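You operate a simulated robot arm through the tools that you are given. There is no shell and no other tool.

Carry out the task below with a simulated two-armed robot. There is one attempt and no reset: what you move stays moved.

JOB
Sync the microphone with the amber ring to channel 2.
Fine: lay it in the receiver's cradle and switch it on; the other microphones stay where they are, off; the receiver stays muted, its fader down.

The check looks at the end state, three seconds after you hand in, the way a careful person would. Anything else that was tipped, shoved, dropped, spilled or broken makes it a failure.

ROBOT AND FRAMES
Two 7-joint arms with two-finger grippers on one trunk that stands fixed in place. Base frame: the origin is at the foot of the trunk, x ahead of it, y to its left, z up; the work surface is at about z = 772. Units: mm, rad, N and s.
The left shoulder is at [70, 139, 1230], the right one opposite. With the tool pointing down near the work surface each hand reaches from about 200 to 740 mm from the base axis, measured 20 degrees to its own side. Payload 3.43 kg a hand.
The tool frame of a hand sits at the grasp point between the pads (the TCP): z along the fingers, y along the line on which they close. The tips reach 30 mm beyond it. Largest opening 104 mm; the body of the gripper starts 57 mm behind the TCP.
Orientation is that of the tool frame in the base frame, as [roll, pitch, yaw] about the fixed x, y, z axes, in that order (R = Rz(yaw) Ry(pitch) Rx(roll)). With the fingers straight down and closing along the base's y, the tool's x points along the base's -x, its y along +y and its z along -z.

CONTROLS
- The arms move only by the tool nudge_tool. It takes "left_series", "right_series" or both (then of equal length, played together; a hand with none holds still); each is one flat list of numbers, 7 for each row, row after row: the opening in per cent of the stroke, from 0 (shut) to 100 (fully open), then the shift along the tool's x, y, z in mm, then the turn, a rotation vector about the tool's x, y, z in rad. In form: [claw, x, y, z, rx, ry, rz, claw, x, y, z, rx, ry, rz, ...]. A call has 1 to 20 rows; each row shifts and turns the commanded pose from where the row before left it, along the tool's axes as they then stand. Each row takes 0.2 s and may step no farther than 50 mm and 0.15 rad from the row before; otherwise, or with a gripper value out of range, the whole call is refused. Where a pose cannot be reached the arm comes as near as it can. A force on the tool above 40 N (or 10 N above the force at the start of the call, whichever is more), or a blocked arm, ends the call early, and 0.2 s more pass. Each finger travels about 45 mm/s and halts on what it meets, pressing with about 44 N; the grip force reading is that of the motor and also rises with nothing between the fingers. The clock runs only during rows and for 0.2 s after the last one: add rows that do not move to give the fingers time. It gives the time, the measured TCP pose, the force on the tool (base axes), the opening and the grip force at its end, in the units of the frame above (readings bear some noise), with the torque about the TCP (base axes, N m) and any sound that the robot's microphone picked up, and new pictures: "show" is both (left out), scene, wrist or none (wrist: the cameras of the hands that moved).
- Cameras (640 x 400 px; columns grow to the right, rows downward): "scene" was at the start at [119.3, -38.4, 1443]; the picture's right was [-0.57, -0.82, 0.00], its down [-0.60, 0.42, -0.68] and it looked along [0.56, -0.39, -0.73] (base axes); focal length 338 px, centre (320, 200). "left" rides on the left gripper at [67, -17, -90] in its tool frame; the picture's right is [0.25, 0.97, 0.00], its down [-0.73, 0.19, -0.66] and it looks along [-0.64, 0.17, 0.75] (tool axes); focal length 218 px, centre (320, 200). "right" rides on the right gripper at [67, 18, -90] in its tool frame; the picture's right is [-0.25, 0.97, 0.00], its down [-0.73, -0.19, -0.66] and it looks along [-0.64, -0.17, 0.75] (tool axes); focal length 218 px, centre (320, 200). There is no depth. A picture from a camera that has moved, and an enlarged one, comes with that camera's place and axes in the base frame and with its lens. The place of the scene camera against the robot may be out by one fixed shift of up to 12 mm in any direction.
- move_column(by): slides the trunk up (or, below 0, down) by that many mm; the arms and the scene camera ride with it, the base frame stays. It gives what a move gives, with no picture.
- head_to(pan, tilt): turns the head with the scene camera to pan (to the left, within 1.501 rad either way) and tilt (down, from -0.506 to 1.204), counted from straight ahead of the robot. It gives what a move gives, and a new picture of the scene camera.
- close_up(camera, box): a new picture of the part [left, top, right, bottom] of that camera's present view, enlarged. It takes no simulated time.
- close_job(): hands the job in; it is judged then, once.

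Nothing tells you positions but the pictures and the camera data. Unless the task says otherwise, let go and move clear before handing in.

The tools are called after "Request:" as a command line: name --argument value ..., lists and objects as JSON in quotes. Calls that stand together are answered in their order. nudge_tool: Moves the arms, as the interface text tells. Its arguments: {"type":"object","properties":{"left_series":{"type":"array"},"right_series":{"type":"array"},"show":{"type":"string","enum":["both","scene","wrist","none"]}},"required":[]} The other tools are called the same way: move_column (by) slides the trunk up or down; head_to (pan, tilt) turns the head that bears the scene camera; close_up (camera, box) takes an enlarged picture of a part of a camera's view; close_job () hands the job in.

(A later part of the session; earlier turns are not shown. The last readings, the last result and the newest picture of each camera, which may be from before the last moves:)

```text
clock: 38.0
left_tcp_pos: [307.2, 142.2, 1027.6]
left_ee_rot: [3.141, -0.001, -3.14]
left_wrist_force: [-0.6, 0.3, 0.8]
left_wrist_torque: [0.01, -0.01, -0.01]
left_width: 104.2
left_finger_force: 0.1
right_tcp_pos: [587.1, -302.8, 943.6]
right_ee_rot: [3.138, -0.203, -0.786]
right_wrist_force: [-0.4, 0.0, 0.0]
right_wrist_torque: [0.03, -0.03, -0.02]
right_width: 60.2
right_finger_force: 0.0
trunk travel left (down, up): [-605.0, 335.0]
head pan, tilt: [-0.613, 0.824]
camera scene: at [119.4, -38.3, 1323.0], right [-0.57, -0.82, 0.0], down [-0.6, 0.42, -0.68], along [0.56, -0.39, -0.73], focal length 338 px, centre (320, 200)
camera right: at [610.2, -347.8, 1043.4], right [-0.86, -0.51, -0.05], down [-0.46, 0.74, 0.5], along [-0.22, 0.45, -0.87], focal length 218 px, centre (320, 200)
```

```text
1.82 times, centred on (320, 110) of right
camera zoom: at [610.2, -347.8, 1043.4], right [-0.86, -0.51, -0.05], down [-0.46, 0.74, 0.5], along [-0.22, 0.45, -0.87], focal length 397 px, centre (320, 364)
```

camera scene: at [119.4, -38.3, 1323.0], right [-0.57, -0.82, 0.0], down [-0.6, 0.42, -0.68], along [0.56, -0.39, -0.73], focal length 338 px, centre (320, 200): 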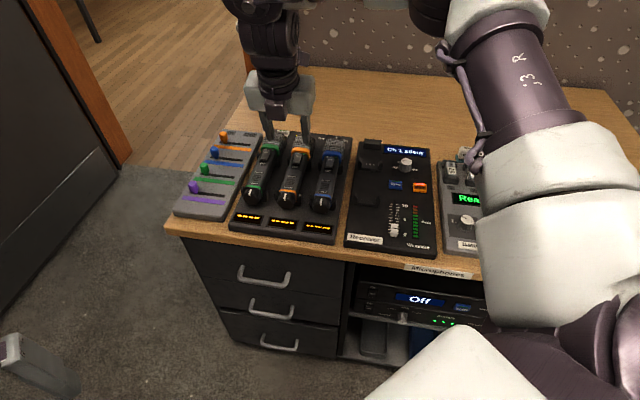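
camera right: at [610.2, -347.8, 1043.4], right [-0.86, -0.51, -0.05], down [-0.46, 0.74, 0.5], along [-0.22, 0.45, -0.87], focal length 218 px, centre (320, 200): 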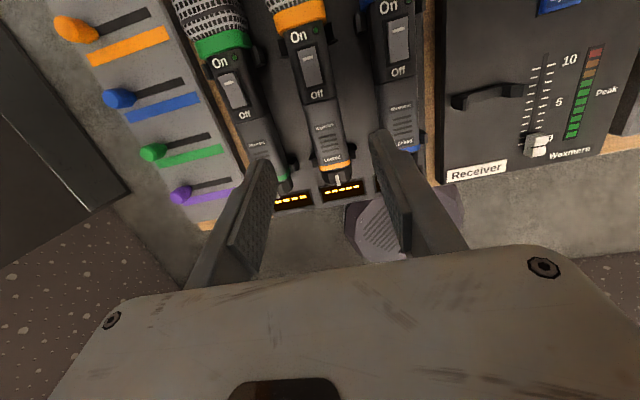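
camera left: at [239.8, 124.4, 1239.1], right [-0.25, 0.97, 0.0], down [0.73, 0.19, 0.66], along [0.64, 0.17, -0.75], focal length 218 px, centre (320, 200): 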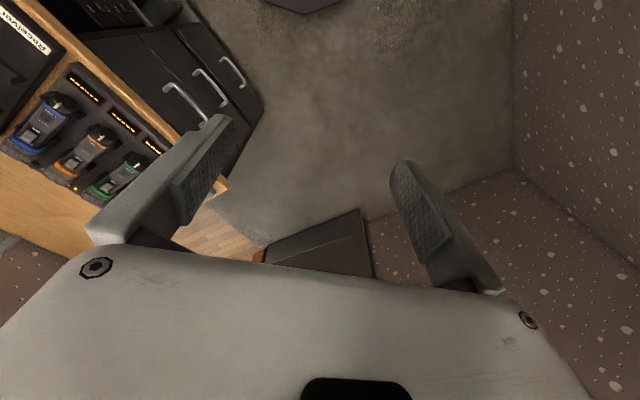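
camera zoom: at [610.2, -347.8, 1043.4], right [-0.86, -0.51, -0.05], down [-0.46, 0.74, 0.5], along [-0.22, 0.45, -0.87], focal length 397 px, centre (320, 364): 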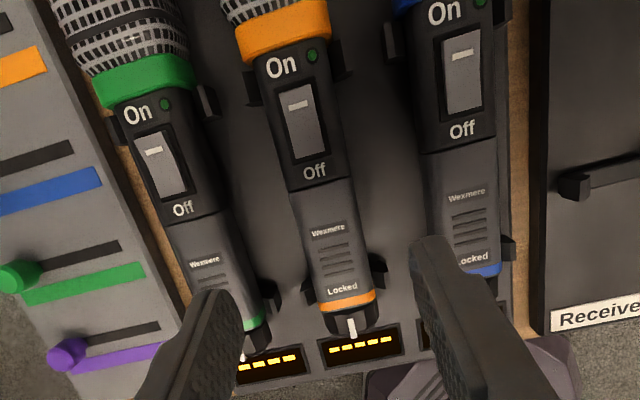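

The amber mic's top is near z≈818 and its axis sits at n≈202; the hand's n is 201, so they are well aligned. I'll lower the trunk another 95 mm so the fingers straddle the body.

Request:
move_column --by -95

Request:
nudge_tool --right_series '[58, 0, 0, 0, 0, 0, 0]'

Request:
close_up --camera "right" --box '[180, 0, 460, 220]'

Request:
close_up --camera "scene" --box '[200, 60, 360, 200]'

```text
clock: 39.3
left_tcp_pos: [307.3, 142.9, 932.8]
left_ee_rot: [3.141, 0.0, -3.139]
left_wrist_force: [0.6, 0.3, 0.4]
left_wrist_torque: [-0.01, 0.0, 0.0]
left_width: 104.3
left_finger_force: 0.0
right_tcp_pos: [588.7, -302.0, 847.9]
right_ee_rot: [3.138, -0.202, -0.786]
right_wrist_force: [-0.3, 0.0, 0.4]
right_wrist_torque: [-0.03, -0.03, 0.0]
right_width: 60.1
right_finger_force: 0.0
trunk travel left (down, up): [-510.0, 430.0]
head pan, tilt: [-0.613, 0.824]
```

```text
clock: 39.7
left_tcp_pos: [306.9, 143.0, 931.6]
left_ee_rot: [-3.141, 0.0, -3.14]
left_wrist_force: [0.8, -0.4, -0.5]
left_wrist_torque: [0.01, 0.02, 0.01]
left_width: 104.0
left_finger_force: 0.0
right_tcp_pos: [587.6, -300.7, 847.9]
right_ee_rot: [3.14, -0.204, -0.786]
right_wrist_force: [-0.1, -1.4, 0.4]
right_wrist_torque: [-0.02, 0.0, -0.01]
right_width: 60.1
right_finger_force: 0.1
trunk travel left (down, up): [-510.0, 430.0]
head pan, tilt: [-0.613, 0.824]
camera scene: at [119.4, -38.3, 1228.0], right [-0.57, -0.82, 0.0], down [-0.6, 0.42, -0.68], along [0.56, -0.39, -0.73], focal length 338 px, centre (320, 200)
camera right: at [610.2, -347.8, 948.5], right [-0.86, -0.51, -0.05], down [-0.46, 0.74, 0.5], along [-0.22, 0.45, -0.87], focal length 218 px, centre (320, 200)
```

scene: 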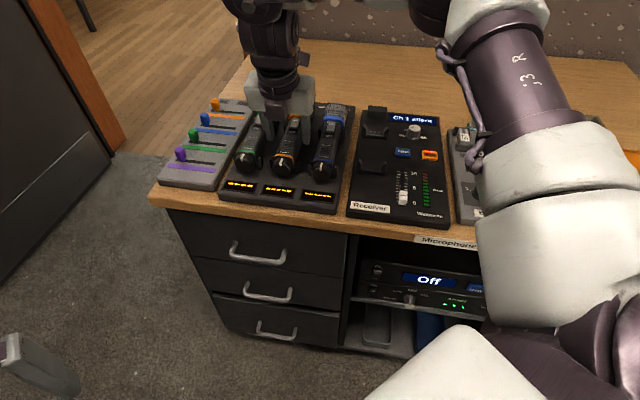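
right: 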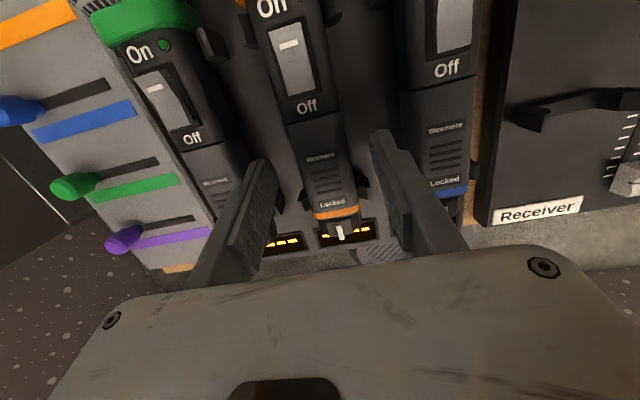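

```text
1.82 times, centred on (320, 110) of right
camera zoom: at [610.2, -347.8, 948.5], right [-0.86, -0.51, -0.05], down [-0.46, 0.74, 0.5], along [-0.22, 0.45, -0.87], focal length 397 px, centre (320, 364)
```

zoom: 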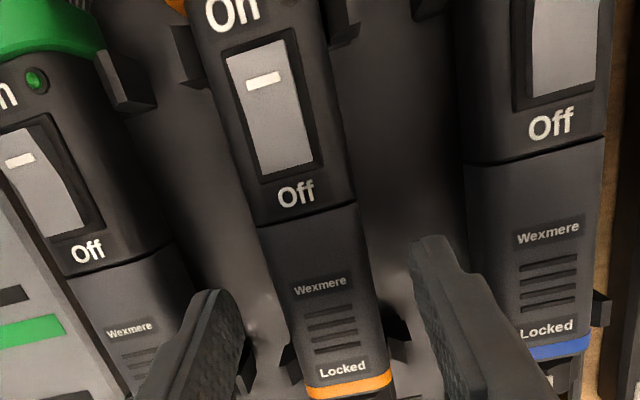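

```text
2.86 times, centred on (280, 130) of scene
camera zoom: at [119.4, -38.3, 1228.0], right [-0.57, -0.82, 0.0], down [-0.6, 0.42, -0.68], along [0.56, -0.39, -0.73], focal length 967 px, centre (434, 400)
```

zoom: 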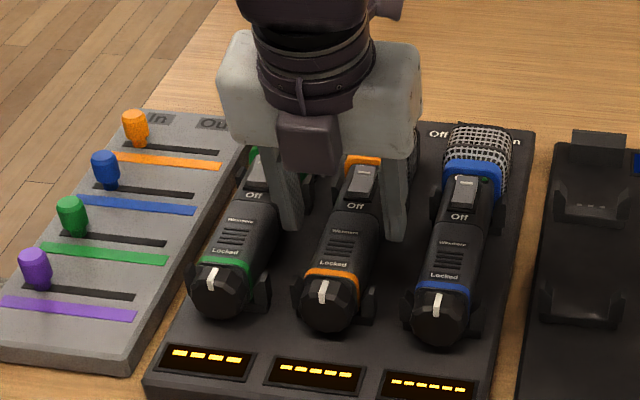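

The fingers straddle the amber body cleanly on both sides. I'll lower 24 mm in small guarded steps.

Request:
nudge_tool --right_series '[58, -0.8, 0, 3.92, 0, 0, 0, 58, -0.8, 0, 3.92, 0, 0, 0, 58, -0.8, 0, 3.92, 0, 0, 0, 58, -0.8, 0, 3.92, 0, 0, 0, 58, -0.8, 0, 3.92, 0, 0, 0, 58, -0.8, 0, 3.92, 0, 0, 0]'

Request:
close_up --camera "scene" --box '[230, 90, 350, 190]'

Request:
close_up --camera "right" --box '[220, 80, 420, 250]'

```text
clock: 41.1
left_tcp_pos: [306.8, 142.7, 933.2]
left_ee_rot: [-3.142, 0.0, -3.141]
left_wrist_force: [0.9, 0.0, 0.0]
left_wrist_torque: [0.02, 0.03, 0.01]
left_width: 104.0
left_finger_force: 0.1
right_tcp_pos: [587.6, -302.2, 823.9]
right_ee_rot: [3.137, -0.201, -0.785]
right_wrist_force: [-1.2, 0.1, 0.6]
right_wrist_torque: [0.0, 0.02, 0.01]
right_width: 60.3
right_finger_force: 0.0
trunk travel left (down, up): [-510.0, 430.0]
head pan, tilt: [-0.613, 0.824]
camera scene: at [119.5, -38.3, 1228.0], right [-0.57, -0.82, 0.0], down [-0.6, 0.42, -0.68], along [0.56, -0.39, -0.73], focal length 338 px, centre (320, 200)
camera right: at [611.0, -348.1, 924.5], right [-0.86, -0.51, -0.05], down [-0.46, 0.73, 0.5], along [-0.22, 0.45, -0.87], focal length 218 px, centre (320, 200)
```

scene: 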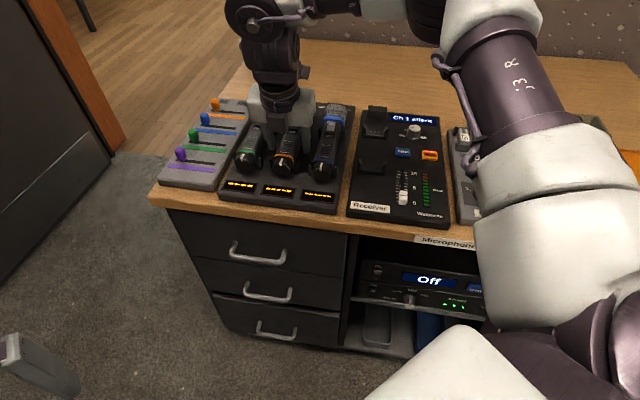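
right: 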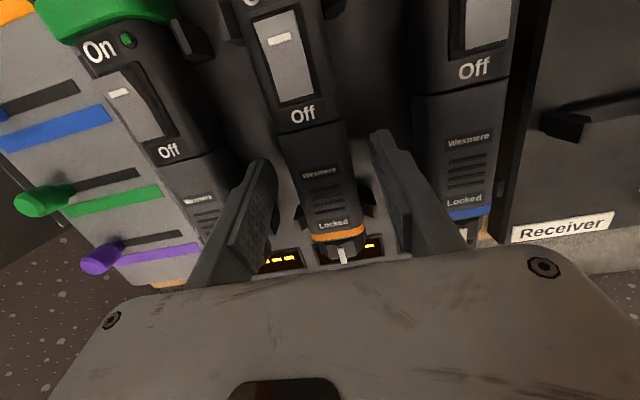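

```text
4.00 times, centred on (290, 140) of scene
camera zoom: at [119.5, -38.3, 1228.0], right [-0.57, -0.82, 0.0], down [-0.6, 0.42, -0.68], along [0.56, -0.39, -0.73], focal length 1354 px, centre (440, 440)
```

zoom: 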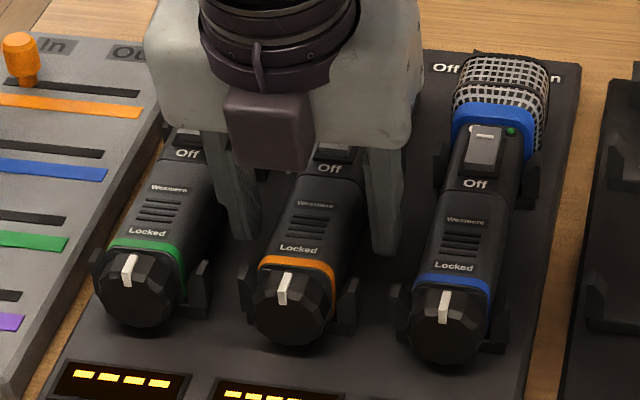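

```text
2.35 times, centred on (320, 165) of right
camera zoom: at [611.0, -348.1, 924.5], right [-0.86, -0.51, -0.05], down [-0.46, 0.73, 0.5], along [-0.22, 0.45, -0.87], focal length 514 px, centre (320, 282)
```

zoom: 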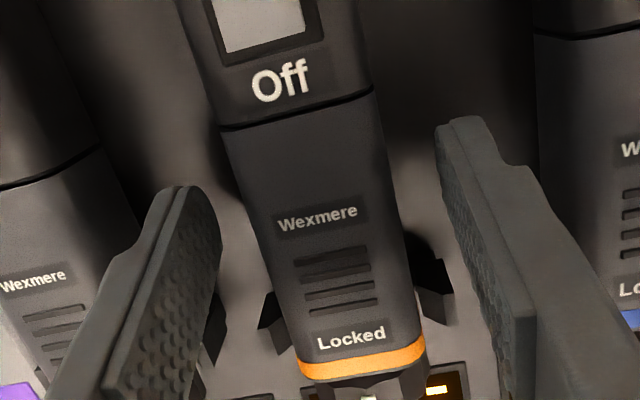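

The fingers are beside the body with no contact. I'll drop 3 mm more and close on the mic.

Request:
nudge_tool --right_series '[58, -0.6, 0, 2.94, 0, 0, 0, 40, 0, 0, 0, 0, 0, 0, 20, 0, 0, 0, 0, 0, 0, 10, 0, 0, 0, 0, 0, 0, 10, 0, 0, 0, 0, 0, 0]'

Request:
close_up --camera "right" --box '[220, 80, 420, 250]'

```text
clock: 42.3
left_tcp_pos: [306.3, 142.6, 932.5]
left_ee_rot: [3.14, 0.0, -3.142]
left_wrist_force: [0.7, -0.2, -0.3]
left_wrist_torque: [0.01, 0.03, 0.01]
left_width: 104.1
left_finger_force: 0.0
right_tcp_pos: [588.2, -302.0, 822.4]
right_ee_rot: [3.138, -0.2, -0.786]
right_wrist_force: [-0.9, -0.8, -0.2]
right_wrist_torque: [0.06, -0.02, -0.05]
right_width: 35.1
right_finger_force: 43.8
trunk travel left (down, up): [-510.0, 430.0]
head pan, tilt: [-0.613, 0.824]
camera scene: at [119.4, -38.4, 1228.0], right [-0.58, -0.82, 0.0], down [-0.6, 0.42, -0.68], along [0.56, -0.39, -0.73], focal length 338 px, centre (320, 200)
camera right: at [610.5, -348.0, 921.8], right [-0.86, -0.51, -0.05], down [-0.46, 0.74, 0.5], along [-0.22, 0.45, -0.87], focal length 218 px, centre (320, 200)
```

scene: 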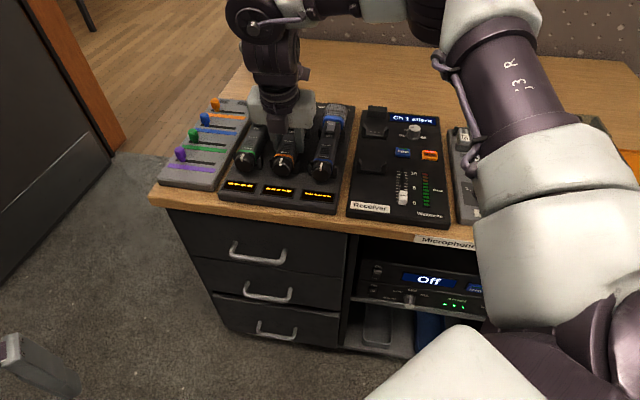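
right: 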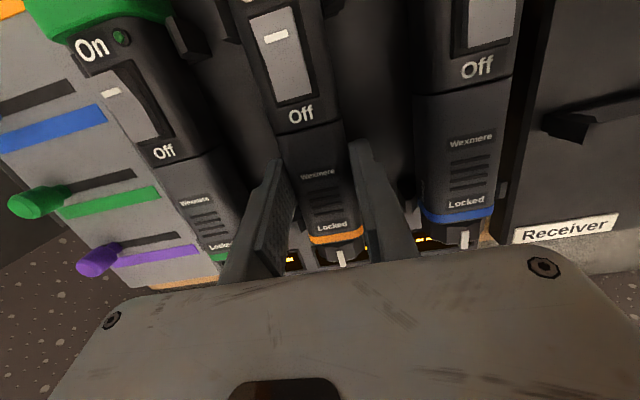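

```text
2.35 times, centred on (320, 165) of right
camera zoom: at [610.5, -348.0, 921.8], right [-0.86, -0.51, -0.05], down [-0.46, 0.74, 0.5], along [-0.22, 0.45, -0.87], focal length 514 px, centre (320, 282)
```

zoom: 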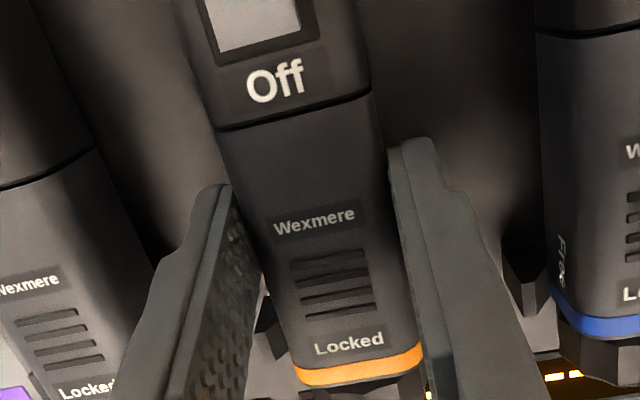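

The grip is firm at 35 mm. I can read "Free" on the side of the blue mic's tail, so the tail collar is a lock (Locked/Free). I'll lift the mic straight up with the trunk.

Request:
move_column --by 30

Request:
nudge_tool --right_series '[10, 0, 0, 0, 0, 0, 0]'

Request:
close_up --camera "scene" --box '[200, 80, 360, 220]'

```text
clock: 43.0
left_tcp_pos: [306.9, 140.9, 962.8]
left_ee_rot: [-3.141, -0.003, -3.14]
left_wrist_force: [0.4, 0.0, -0.8]
left_wrist_torque: [-0.02, 0.01, -0.04]
left_width: 104.0
left_finger_force: 0.0
right_tcp_pos: [588.1, -302.6, 850.2]
right_ee_rot: [3.138, -0.202, -0.784]
right_wrist_force: [0.7, 0.0, -3.6]
right_wrist_torque: [0.17, 0.18, 0.02]
right_width: 35.2
right_finger_force: 44.5
trunk travel left (down, up): [-540.0, 400.0]
head pan, tilt: [-0.613, 0.824]
```

```text
clock: 43.4
left_tcp_pos: [306.6, 142.2, 960.8]
left_ee_rot: [3.142, 0.0, -3.139]
left_wrist_force: [-0.3, 0.2, 0.3]
left_wrist_torque: [-0.02, 0.02, 0.0]
left_width: 104.2
left_finger_force: 0.0
right_tcp_pos: [588.0, -302.2, 849.6]
right_ee_rot: [3.138, -0.202, -0.786]
right_wrist_force: [-0.5, -0.5, -5.3]
right_wrist_torque: [0.19, 0.13, -0.03]
right_width: 35.1
right_finger_force: 43.8
trunk travel left (down, up): [-540.0, 400.0]
head pan, tilt: [-0.613, 0.824]
camera scene: at [119.7, -38.5, 1258.0], right [-0.57, -0.82, 0.0], down [-0.6, 0.42, -0.68], along [0.56, -0.39, -0.73], focal length 338 px, centre (320, 200)
camera right: at [610.8, -348.0, 951.6], right [-0.86, -0.51, -0.05], down [-0.46, 0.73, 0.5], along [-0.22, 0.45, -0.87], focal length 218 px, centre (320, 200)
```

scene: 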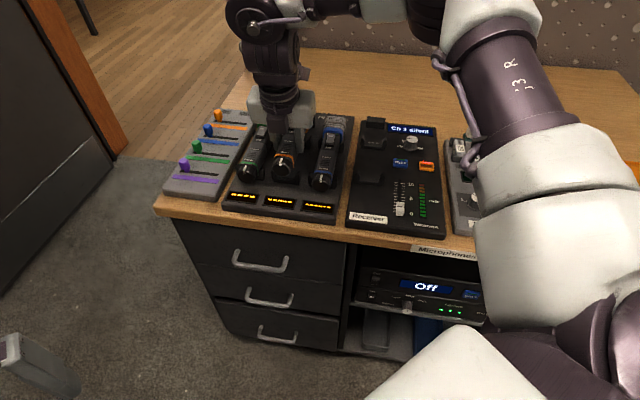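
right: 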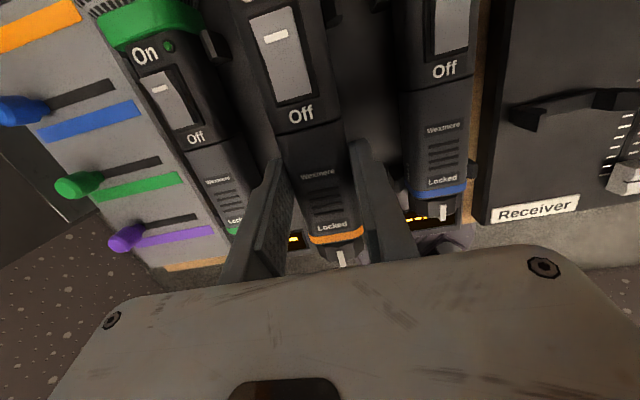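

```text
2.86 times, centred on (280, 150) of scene
camera zoom: at [119.7, -38.5, 1258.0], right [-0.57, -0.82, 0.0], down [-0.6, 0.42, -0.68], along [0.56, -0.39, -0.73], focal length 967 px, centre (434, 343)
```

zoom: 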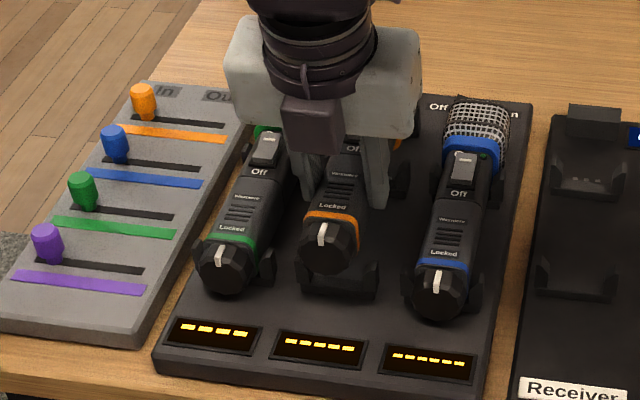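

The mic came free and is held steadily; the empty clips show in the rack. I'll raise it well clear, then turn the left hand so it points along the mic axis at the tail collar, where it can twist it from Locked to Free in the air.

Request:
move_column --by 110

Request:
nudge_tool --left_series '[70, 0, 0, 0, 0, 0, 0.131, 70, 0, 0, 0, 0, 0, 0.131, 70, 0, 0, 0, 0, 0, 0.131, 70, 0, 0, 0, 0, 0, 0.131, 70, 0, 0, 0, 0, 0, 0.131, 70, 0, 0, 0, 0, 0, 0.131, 70, 0, 0, 0, 0, -0.136, 0, 70, 0, 0, 0, 0, -0.136, 0, 70, 0, 0, 0, 0, -0.136, 0, 70, 0, 0, 0, 0, -0.136, 0, 70, 0, 0, 0, 0, -0.136, 0, 70, 0, 0, 0, 0, -0.136, 0, 70, 0, 0, 0, 0, -0.136, 0, 70, 0, 0, 0, 0, -0.136, 0, 70, 0, 0, 0, 0, -0.136, 0]'

```text
clock: 44.9
left_tcp_pos: [306.9, 141.6, 1072.0]
left_ee_rot: [3.141, 0.001, -3.14]
left_wrist_force: [0.8, 0.8, 0.3]
left_wrist_torque: [-0.01, 0.01, -0.01]
left_width: 103.9
left_finger_force: 0.1
right_tcp_pos: [589.5, -301.9, 960.8]
right_ee_rot: [3.14, -0.202, -0.787]
right_wrist_force: [0.8, -0.4, -3.9]
right_wrist_torque: [0.15, 0.17, 0.01]
right_width: 35.1
right_finger_force: 44.1
trunk travel left (down, up): [-650.0, 290.0]
head pan, tilt: [-0.613, 0.824]
```

```text
clock: 48.1
left_tcp_pos: [297.5, -9.5, 1312.6]
left_ee_rot: [3.141, 1.157, 2.357]
left_wrist_force: [0.0, -0.2, -0.5]
left_wrist_torque: [-0.03, -0.03, 0.04]
left_width: 73.0
left_finger_force: 0.1
left hand out of reach, approached as far as the arm can: row 3, 4, 5, 6, 7, 8, 9, 10, 11, 12, 13, 14, 15
right_tcp_pos: [586.3, -301.5, 963.9]
right_ee_rot: [3.139, -0.207, -0.784]
right_wrist_force: [-0.2, 0.2, -3.8]
right_wrist_torque: [0.17, 0.12, -0.01]
right_width: 35.4
right_finger_force: 44.0
trunk travel left (down, up): [-650.0, 290.0]
head pan, tilt: [-0.613, 0.824]
camera scene: at [116.2, -37.2, 1368.4], right [-0.57, -0.82, 0.0], down [-0.6, 0.42, -0.68], along [0.56, -0.39, -0.73], focal length 338 px, centre (320, 200)
camera left: at [208.1, 54.9, 1288.9], right [0.61, 0.76, -0.23], down [-0.09, 0.35, 0.93], along [0.79, -0.55, 0.28], focal length 218 px, centre (320, 200)
```

scene: 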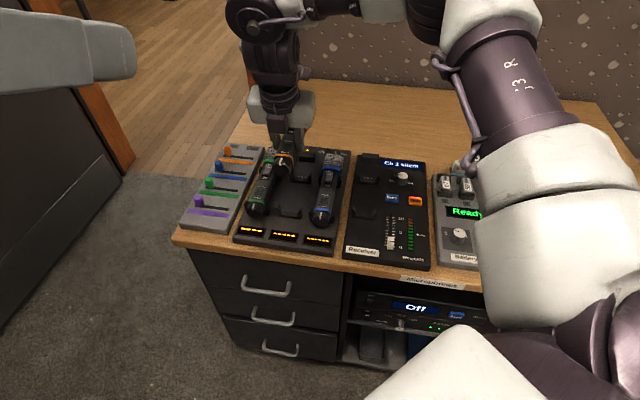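
left: 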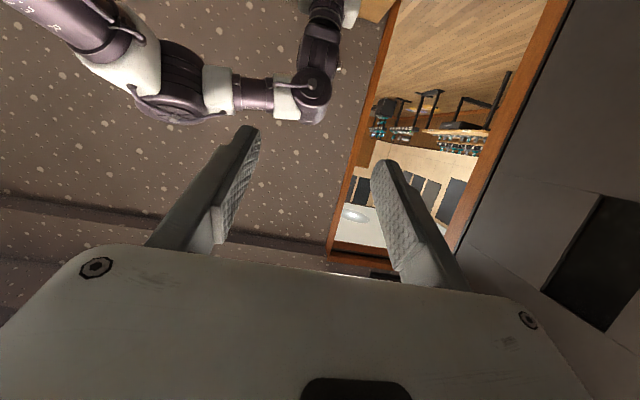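

The left hand took the orientation but rose; now I'll translate it toward a stand-off point about 100 mm behind the collar.

Request:
nudge_tool --left_series '[70, 20.7, 0, 35.6, 0, 0, 0, 70, 20.7, 0, 35.6, 0, 0, 0, 70, 20.7, 0, 35.6, 0, 0, 0, 70, 20.7, 0, 35.6, 0, 0, 0, 70, 20.7, 0, 35.6, 0, 0, 0, 70, 20.7, 0, 35.6, 0, 0, 0, 70, 20.7, 0, 35.6, 0, 0, 0, 70, 20.7, 0, 35.6, 0, 0, 0]'

```text
clock: 49.9
left_tcp_pos: [406.3, -118.3, 1135.0]
left_ee_rot: [-3.141, 1.156, 2.359]
left_wrist_force: [-0.5, -0.4, -0.1]
left_wrist_torque: [-0.05, 0.0, 0.02]
left_width: 72.8
left_finger_force: 0.1
left hand out of reach, approached as far as the arm can: row 1, 2, 7, 8
right_tcp_pos: [587.2, -301.1, 960.0]
right_ee_rot: [3.14, -0.203, -0.787]
right_wrist_force: [0.0, 0.2, -4.1]
right_wrist_torque: [0.16, 0.14, 0.04]
right_width: 35.4
right_finger_force: 43.6
trunk travel left (down, up): [-650.0, 290.0]
head pan, tilt: [-0.613, 0.824]
camera scene: at [118.7, -38.8, 1368.1], right [-0.58, -0.82, 0.0], down [-0.6, 0.42, -0.68], along [0.56, -0.39, -0.73], focal length 338 px, centre (320, 200)
camera left: at [316.7, -55.2, 1111.3], right [0.61, 0.76, -0.23], down [-0.08, 0.35, 0.93], along [0.79, -0.55, 0.28], focal length 218 px, centre (320, 200)
```

scene: 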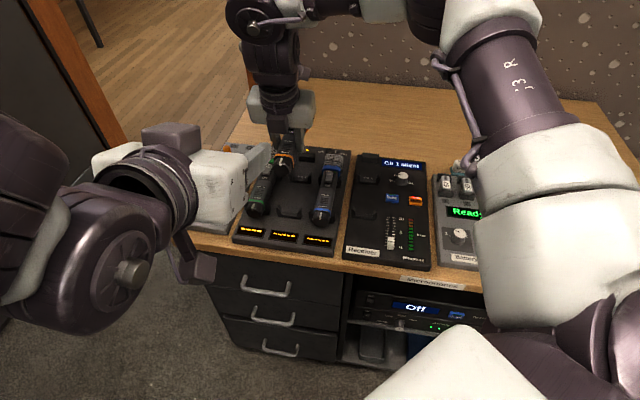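
left: 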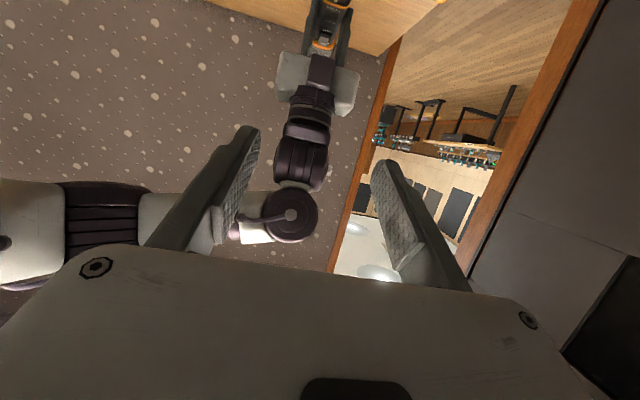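

The left arm can't get low this close in, so I'll raise the mic to meet it: right hand up 120 mm, left hand to a stand-off behind the collar.

Request:
nudge_tool --left_series '[70, 0, 0, 0, 0, 0, 0, 70, -4, -0.7, 34.7, 0, 0, 0, 70, -4, -0.7, 34.7, 0, 0, 0, 70, -4, -0.7, 34.7, 0, 0, 0, 70, 0, 0, 0, 0, 0, 0]' --right_series '[10, 6.05, 0, -29.4, 0, 0, 0, 10, 6.05, 0, -29.4, 0, 0, 0, 10, 6.05, 0, -29.4, 0, 0, 0, 10, 6.05, 0, -29.4, 0, 0, 0, 10, 0, 0, 0, 0, 0, 0]'

```text
clock: 51.1
left_tcp_pos: [407.2, -159.3, 1119.3]
left_ee_rot: [3.141, 1.152, 2.357]
left_wrist_force: [0.9, -0.2, -0.2]
left_wrist_torque: [0.02, 0.01, 0.0]
left_width: 72.8
left_finger_force: 0.1
left hand out of reach, approached as far as the arm can: row 2, 3, 4
right_tcp_pos: [568.9, -315.2, 1068.8]
right_ee_rot: [-3.141, -0.201, -0.784]
right_wrist_force: [0.1, -0.5, -3.6]
right_wrist_torque: [0.19, 0.2, -0.01]
right_width: 35.3
right_finger_force: 43.9
right hand out of reach, approached as far as the arm can: row 2, 3, 4
trunk travel left (down, up): [-650.0, 290.0]
head pan, tilt: [-0.613, 0.824]
camera scene: at [120.9, -40.2, 1367.8], right [-0.58, -0.82, 0.0], down [-0.6, 0.42, -0.68], along [0.56, -0.39, -0.73], focal length 338 px, centre (320, 200)
camera right: at [591.5, -362.6, 1169.9], right [-0.86, -0.51, -0.05], down [-0.46, 0.73, 0.5], along [-0.22, 0.45, -0.87], focal length 218 px, centre (320, 200)
camera left: at [316.7, -92.6, 1097.5], right [0.61, 0.76, -0.23], down [-0.08, 0.35, 0.93], along [0.79, -0.55, 0.27], focal length 218 px, centre (320, 200)
```

scene: 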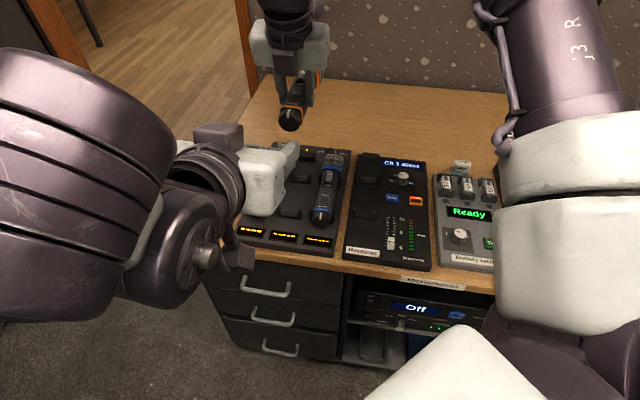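
right: 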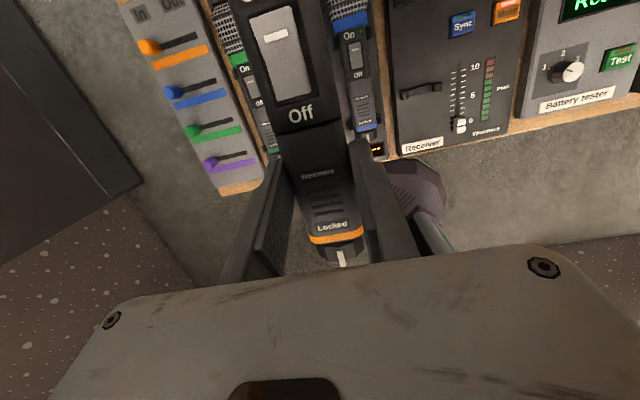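
left: 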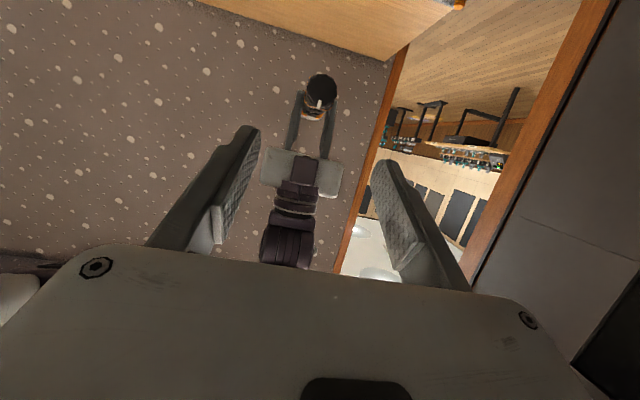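

Both arms hit limits in that arrangement. A better meeting pose is hands facing each other: mic crosswise with its tail to the left, and the left hand pointing right from its default posture. I'll back the left hand out to its default orientation and turn the right hand to yaw -90°, closer in.

Request:
nudge_tool --left_series '[70, 0, 0, -40, 0, 0, 0, 70, 0, 0, -40, 0, 0, 0, 70, 0, 0, -40, 0, 0, 0, 70, 0, 0, 0, 0, 0.144, 0, 70, 0, 0, 0, 0, 0.144, 0, 70, 0, 0, 0, 0, 0.144, 0, 70, 0, 0, 0, 0, 0.144, 0, 70, 0, 0, 0, 0, 0.144, 0, 70, 0, 0, 0, 0, 0.144, 0, 70, 0, 0, 0, 0, 0.144, 0, 70, 0, 0, 0, 0, 0.144, 0, 70, 0, 0, 0, 0, 0, -0.131, 70, 0, 0, 0, 0, 0, -0.131, 70, 0, 0, 0, 0, 0, -0.131, 70, 0, 0, 0, 0, 0, -0.131, 70, 0, 0, 0, 0, 0, -0.131, 70, 0, 0, 0, 0, 0, -0.131]' --right_series '[10, 0, 0, 0, 0, 0, 0, 10, 0, 0, 0, 0, 0, 0, 10, 0, 0, 0, 0, 0, 0, 10, 0, 0, 0, 0, -0.1, 0, 10, 0, 0, 0, 0, -0.1, 0, 10, 0, 0, 0, 0, 0, 0.128, 10, 0, 0, 0, 0, 0, 0.128, 10, 0, 0, 0, 0, 0, 0.128, 10, 0, 0, 0, 0, 0, 0.128, 10, 0, 0, 0, 0, 0, 0.128, 10, 0, 0, 0, 0, 0, 0.128, 10, 6.25, 29.75, 14.75, 0, 0, 0, 10, 6.25, 29.75, 14.75, 0, 0, 0, 10, 6.25, 29.75, 14.75, 0, 0, 0, 10, 6.25, 29.75, 14.75, 0, 0, 0, 10, 0, 0, 0, 0, 0, 0, 10, 0, 0, 0, 0, 0, 0]'

```text
clock: 54.7
left_tcp_pos: [306.3, -123.8, 1149.9]
left_ee_rot: [-3.072, 0.068, -3.135]
left_wrist_force: [-0.2, 0.3, 0.1]
left_wrist_torque: [0.01, -0.04, 0.02]
left_width: 73.0
left_finger_force: 0.1
left hand out of reach, approached as far as the arm can: row 2, 3, 5, 6, 7
right_tcp_pos: [434.7, -348.3, 1002.9]
right_ee_rot: [-3.139, -0.003, -1.554]
right_wrist_force: [-0.1, -0.5, -3.1]
right_wrist_torque: [0.23, -0.01, 0.0]
right_width: 35.5
right_finger_force: 43.9
right hand out of reach, approached as far as the arm can: row 4, 5
trunk travel left (down, up): [-650.0, 290.0]
head pan, tilt: [-0.613, 0.824]
camera scene: at [120.0, -38.7, 1367.9], right [-0.57, -0.82, 0.0], down [-0.6, 0.42, -0.68], along [0.56, -0.39, -0.73], focal length 338 px, centre (320, 200)
camera right: at [419.7, -415.4, 1092.0], right [-0.97, 0.24, 0.0], down [0.18, 0.73, 0.65], along [0.16, 0.64, -0.76], focal length 218 px, centre (320, 200)
camera left: at [233.6, -135.4, 1238.7], right [-0.26, 0.96, -0.09], down [0.68, 0.24, 0.69], along [0.69, 0.12, -0.72], focal length 218 px, centre (320, 200)
```

scene: 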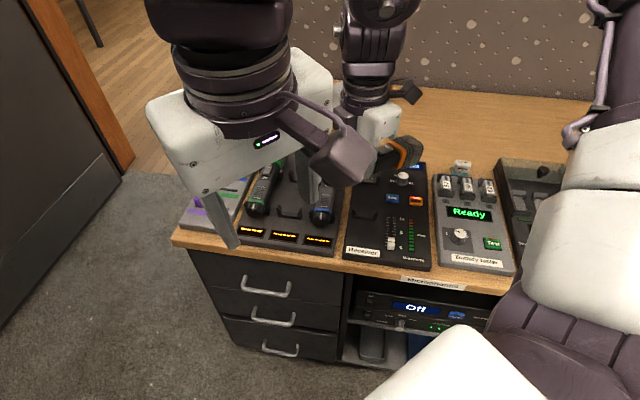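
right: 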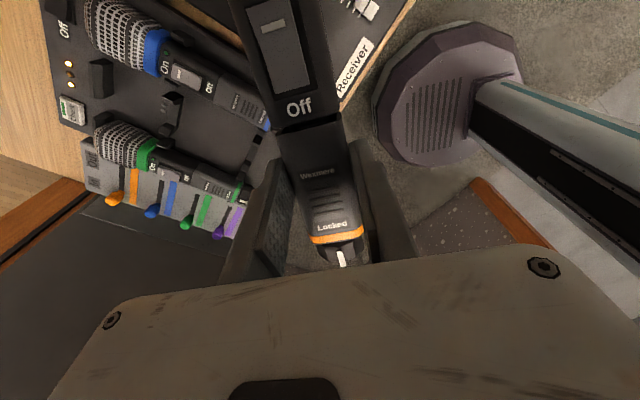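
left: 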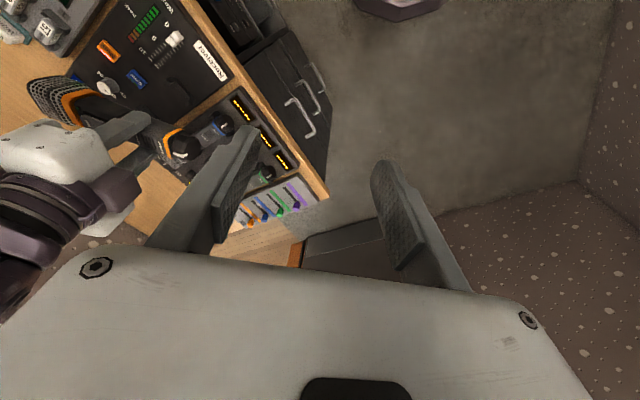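

The knob's predicted position (434,-291,993) matches where the left camera sees it. Next I'll roll the left hand about its x axis so it points along the mic axis toward the right.

Request:
nudge_tool --left_series '[60, 0, 0, 0, 0.137, 0, 0, 60, 0, 0, 0, 0.137, 0, 0, 60, 0, 0, 0, 0.137, 0, 0, 60, 0, 0, 0, 0.137, 0, 0, 60, 0, 0, 0, 0.137, 0, 0, 60, 0, 0, 0, 0.137, 0, 0, 60, 0, 0, 0, 0.137, 0, 0, 60, 0, 0, 0, 0.137, 0, 0, 60, 0, 0, 0, 0.137, 0, 0, 60, 0, 0, 0, 0, 0, 0]'

```text
clock: 56.9
left_tcp_pos: [306.3, -124.7, 1152.0]
left_ee_rot: [-1.837, 0.07, -3.133]
left_wrist_force: [-0.4, -0.5, 0.6]
left_wrist_torque: [0.01, -0.02, 0.01]
left_width: 62.5
left_finger_force: 0.1
right_tcp_pos: [434.6, -348.3, 1002.6]
right_ee_rot: [-3.14, -0.003, -1.553]
right_wrist_force: [0.0, 0.0, -3.3]
right_wrist_torque: [0.2, 0.03, -0.01]
right_width: 35.3
right_finger_force: 44.1
trunk travel left (down, up): [-650.0, 290.0]
head pan, tilt: [-0.613, 0.824]
camera scene: at [119.0, -39.2, 1368.0], right [-0.57, -0.82, 0.0], down [-0.6, 0.42, -0.68], along [0.56, -0.39, -0.73], focal length 338 px, centre (320, 200)
camera left: at [235.3, -42.8, 1188.8], right [-0.19, 0.25, -0.95], down [0.72, 0.69, 0.04], along [0.66, -0.68, -0.31], focal length 218 px, centre (320, 200)
```

scene: 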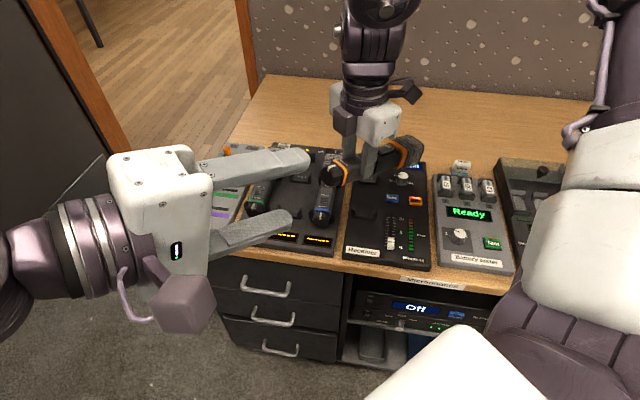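
left: 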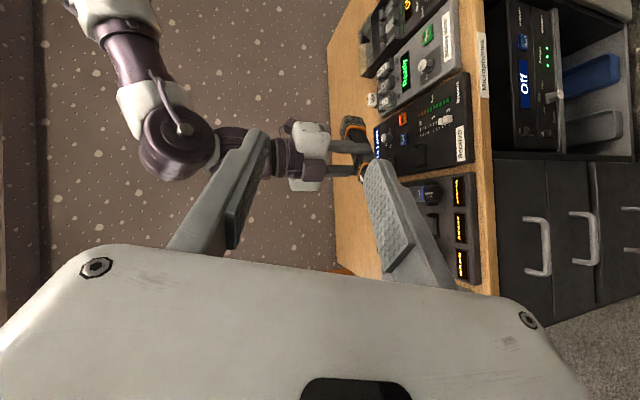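

That went cleanly with no limit. I'll fine-tune the pitch and move to a stand-off about 100 mm from the collar on its axis.

Request:
nudge_tool --left_series '[60, 0, 0, 0, 0.063, 0, 0, 60, -22.9, 26.2, 19.6, 0, 0, 0, 60, -22.9, 26.2, 19.6, 0, 0, 0, 60, -22.9, 26.2, 19.6, 0, 0, 0, 60, -22.9, 26.2, 19.6, 0, 0, 0, 60, -22.9, 26.2, 19.6, 0, 0, 0, 60, 0, 0, 0, 0, 0, 0]'

Request:
close_up --camera "left" --box '[220, 80, 460, 280]'

Request:
close_up --camera "scene" --box '[230, 100, 450, 260]'

```text
clock: 58.5
left_tcp_pos: [333.8, -136.1, 1124.9]
left_ee_rot: [-1.773, 0.068, -3.137]
left_wrist_force: [0.5, 0.4, -0.7]
left_wrist_torque: [0.0, -0.04, -0.01]
left_width: 62.4
left_finger_force: 0.1
left hand out of reach, approached as far as the arm can: row 3, 4, 5, 6
right_tcp_pos: [434.8, -348.3, 1003.8]
right_ee_rot: [3.14, -0.004, -1.554]
right_wrist_force: [0.2, 0.4, -4.8]
right_wrist_torque: [0.25, -0.02, -0.01]
right_width: 35.3
right_finger_force: 44.2
trunk travel left (down, up): [-650.0, 290.0]
head pan, tilt: [-0.613, 0.824]
camera scene: at [120.0, -38.7, 1367.9], right [-0.57, -0.82, 0.0], down [-0.6, 0.42, -0.68], along [0.56, -0.39, -0.73], focal length 338 px, centre (320, 200)
camera left: at [262.9, -53.0, 1156.9], right [-0.19, 0.2, -0.96], down [0.73, 0.69, 0.0], along [0.66, -0.7, -0.27], focal length 218 px, centre (320, 200)
```

scene: 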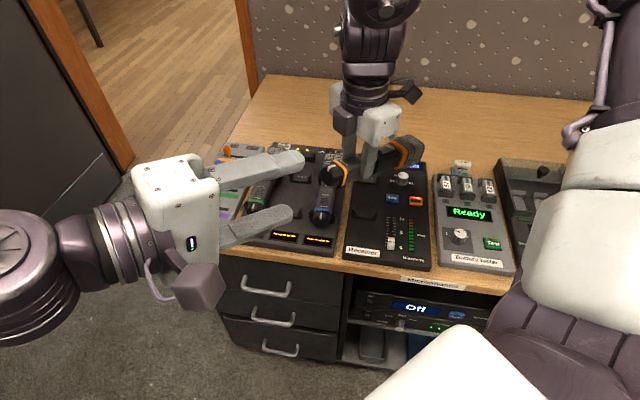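
left: 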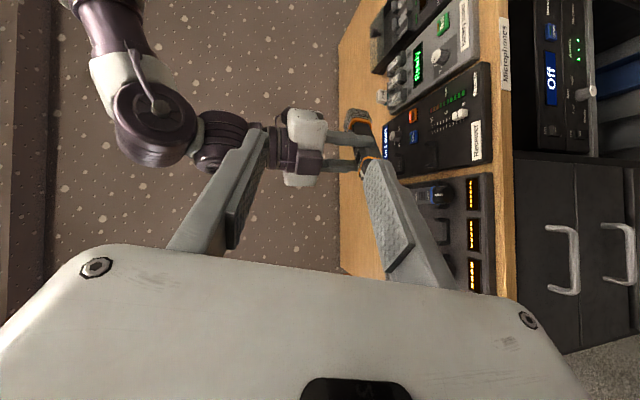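

```text
2.00 times, centred on (340, 180) of left
camera zoom: at [262.9, -53.0, 1156.9], right [-0.19, 0.2, -0.96], down [0.73, 0.69, 0.0], along [0.66, -0.7, -0.27], focal length 436 px, centre (280, 240)
```

zoom: 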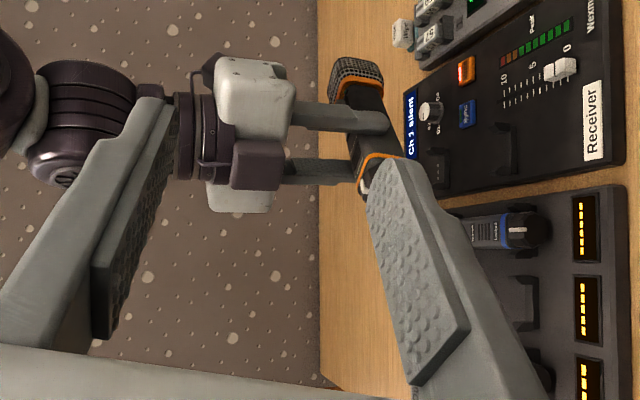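

```text
2.50 times, centred on (340, 180) of scene
camera zoom: at [120.0, -38.7, 1367.9], right [-0.57, -0.82, 0.0], down [-0.6, 0.42, -0.68], along [0.56, -0.39, -0.73], focal length 846 px, centre (270, 250)
```

zoom: 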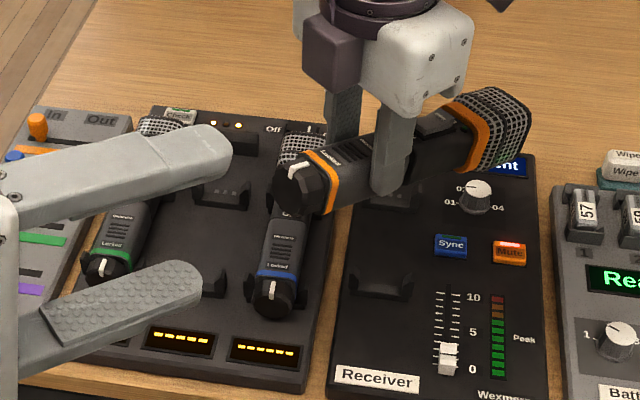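

The elbows apparently can't swing inward of about 33°, so the hands must meet near the centre line with both tools pitched. I'll park the left hand near (430,13,1079), pitched 40°, and then bring the mic to it.

Request:
nudge_tool --left_series '[60, 0, 0, 0, -0.125, 0, 0, 60, 0, 0, 0, -0.125, 0, 0, 60, 0, 0, 0, -0.125, 0, 0, 60, 0, 0, 0, -0.125, 0, 0, 60, -18.8, 27.4, -16.5, 0, 0, 0, 60, -18.8, 27.4, -16.5, 0, 0, 0, 60, -18.8, 27.4, -16.5, 0, 0, 0, 60, -18.8, 27.4, -16.5, 0, 0, 0, 60, -18.8, 27.4, -16.5, 0, 0, 0, 60, 0, 0, 0, 0, 0, 0]' --show "none"

Request:
nudge_tool --right_series '[10, 0, 0, 0, 0, -0.125, 0, 10, 0, 0, 0, 0, -0.125, 0, 10, 0, 0, 0, 0, -0.125, 0, 10, 0, 0, 0, 0, -0.125, 0, 10, -39.3, 1, 23.2, 0, 0, 0, 10, -39.3, 1, 23.2, 0, 0, 0, 10, -39.3, 1, 23.2, 0, 0, 0, 10, 0, 0, 0, 0, 0, 0]'

```text
clock: 60.7
left_tcp_pos: [413.8, -16.6, 1086.3]
left_ee_rot: [-2.275, 0.068, -3.135]
left_wrist_force: [-0.2, 0.2, -0.6]
left_wrist_torque: [0.01, 0.0, -0.01]
left_width: 62.2
left_finger_force: 0.0
left hand out of reach, approached as far as the arm can: row 9
right_tcp_pos: [434.3, -347.4, 1003.3]
right_ee_rot: [-3.141, -0.004, -1.553]
right_wrist_force: [0.0, -0.2, -3.3]
right_wrist_torque: [0.24, -0.01, 0.03]
right_width: 35.3
right_finger_force: 44.0
trunk travel left (down, up): [-650.0, 290.0]
head pan, tilt: [-0.613, 0.824]
```

```text
clock: 62.5
left_tcp_pos: [412.7, -18.5, 1087.2]
left_ee_rot: [-2.276, 0.069, -3.138]
left_wrist_force: [-0.5, -0.8, -0.4]
left_wrist_torque: [0.02, 0.01, 0.04]
left_width: 62.4
left_finger_force: 0.0
right_tcp_pos: [430.6, -209.5, 996.8]
right_ee_rot: [3.14, 0.497, -1.555]
right_wrist_force: [-0.9, -0.6, -4.0]
right_wrist_torque: [0.24, 0.0, 0.0]
right_width: 35.2
right_finger_force: 43.8
trunk travel left (down, up): [-650.0, 290.0]
head pan, tilt: [-0.613, 0.824]
camera scene: at [119.3, -39.3, 1368.0], right [-0.58, -0.82, 0.0], down [-0.6, 0.42, -0.68], along [0.56, -0.39, -0.73], focal length 338 px, centre (320, 200)
camera right: at [415.8, -312.3, 1044.3], right [-0.97, 0.21, 0.12], down [0.19, 0.33, 0.93], along [0.15, 0.92, -0.36], focal length 218 px, centre (320, 200)
```

scene: 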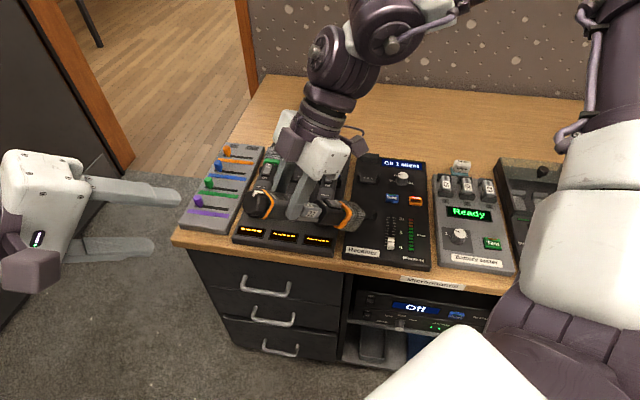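
right: 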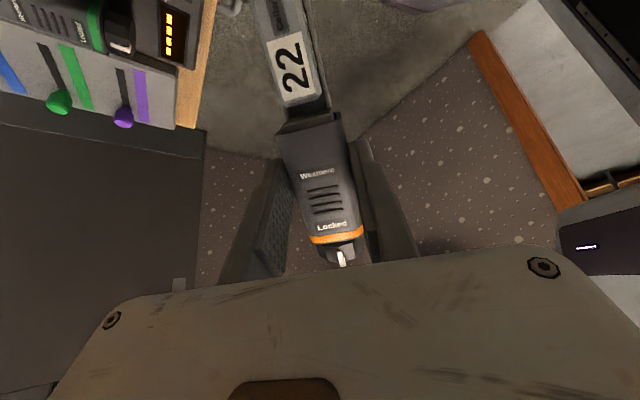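

The right camera shows a "22" label where the switch was, so something on the mic has changed. I'll look closely before moving further.

Request:
close_up --camera "scene" --box '[220, 130, 380, 250]'

Request:
close_up --camera "right" --box '[200, 0, 440, 280]'

Request:
close_up --camera "left" --box '[0, 0, 640, 400]'

```text
3.33 times, centred on (300, 190) of scene
camera zoom: at [119.3, -39.3, 1368.0], right [-0.58, -0.82, 0.0], down [-0.6, 0.42, -0.68], along [0.56, -0.39, -0.73], focal length 1128 px, centre (387, 233)
```

zoom: 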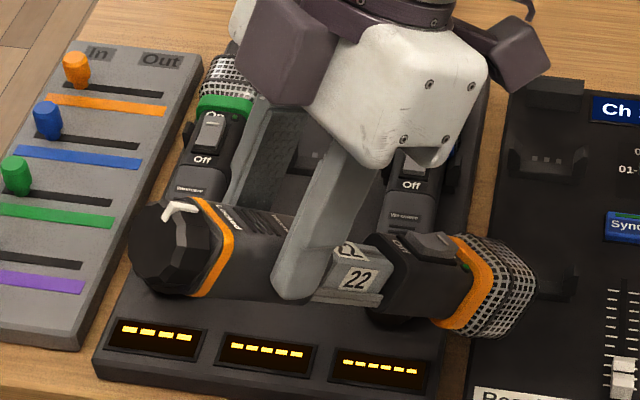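

```text
1.43 times, centred on (320, 140) of right
camera zoom: at [415.8, -312.3, 1044.3], right [-0.97, 0.21, 0.12], down [0.19, 0.33, 0.93], along [0.15, 0.92, -0.36], focal length 312 px, centre (320, 286)
```

zoom: 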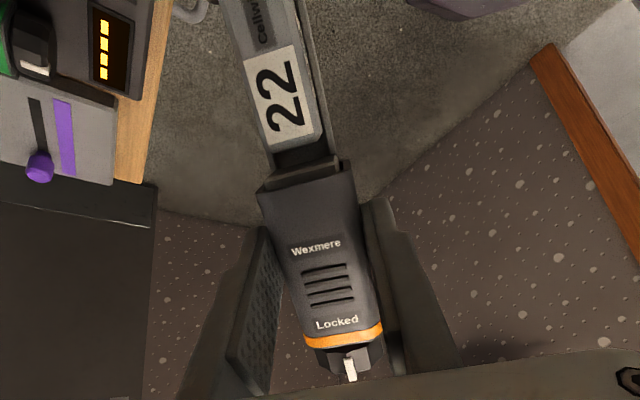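

```text
1.00 times, centred on (320, 200) of left (not enlarged: the box is as wide or as high as the picture)
camera zoom: at [340.2, 39.9, 1155.1], right [-0.2, 0.63, -0.75], down [0.7, 0.63, 0.33], along [0.68, -0.46, -0.57], focal length 218 px, centre (320, 200)
```

zoom: 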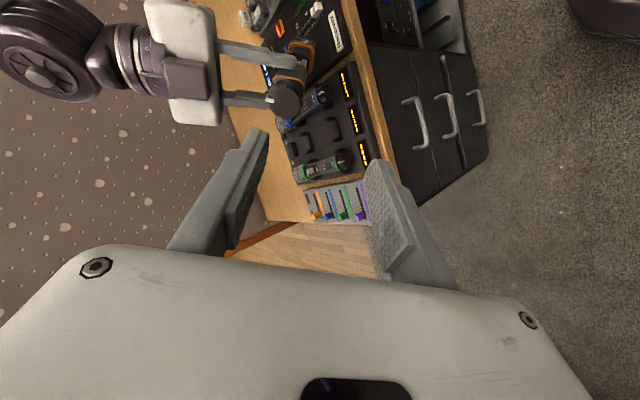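

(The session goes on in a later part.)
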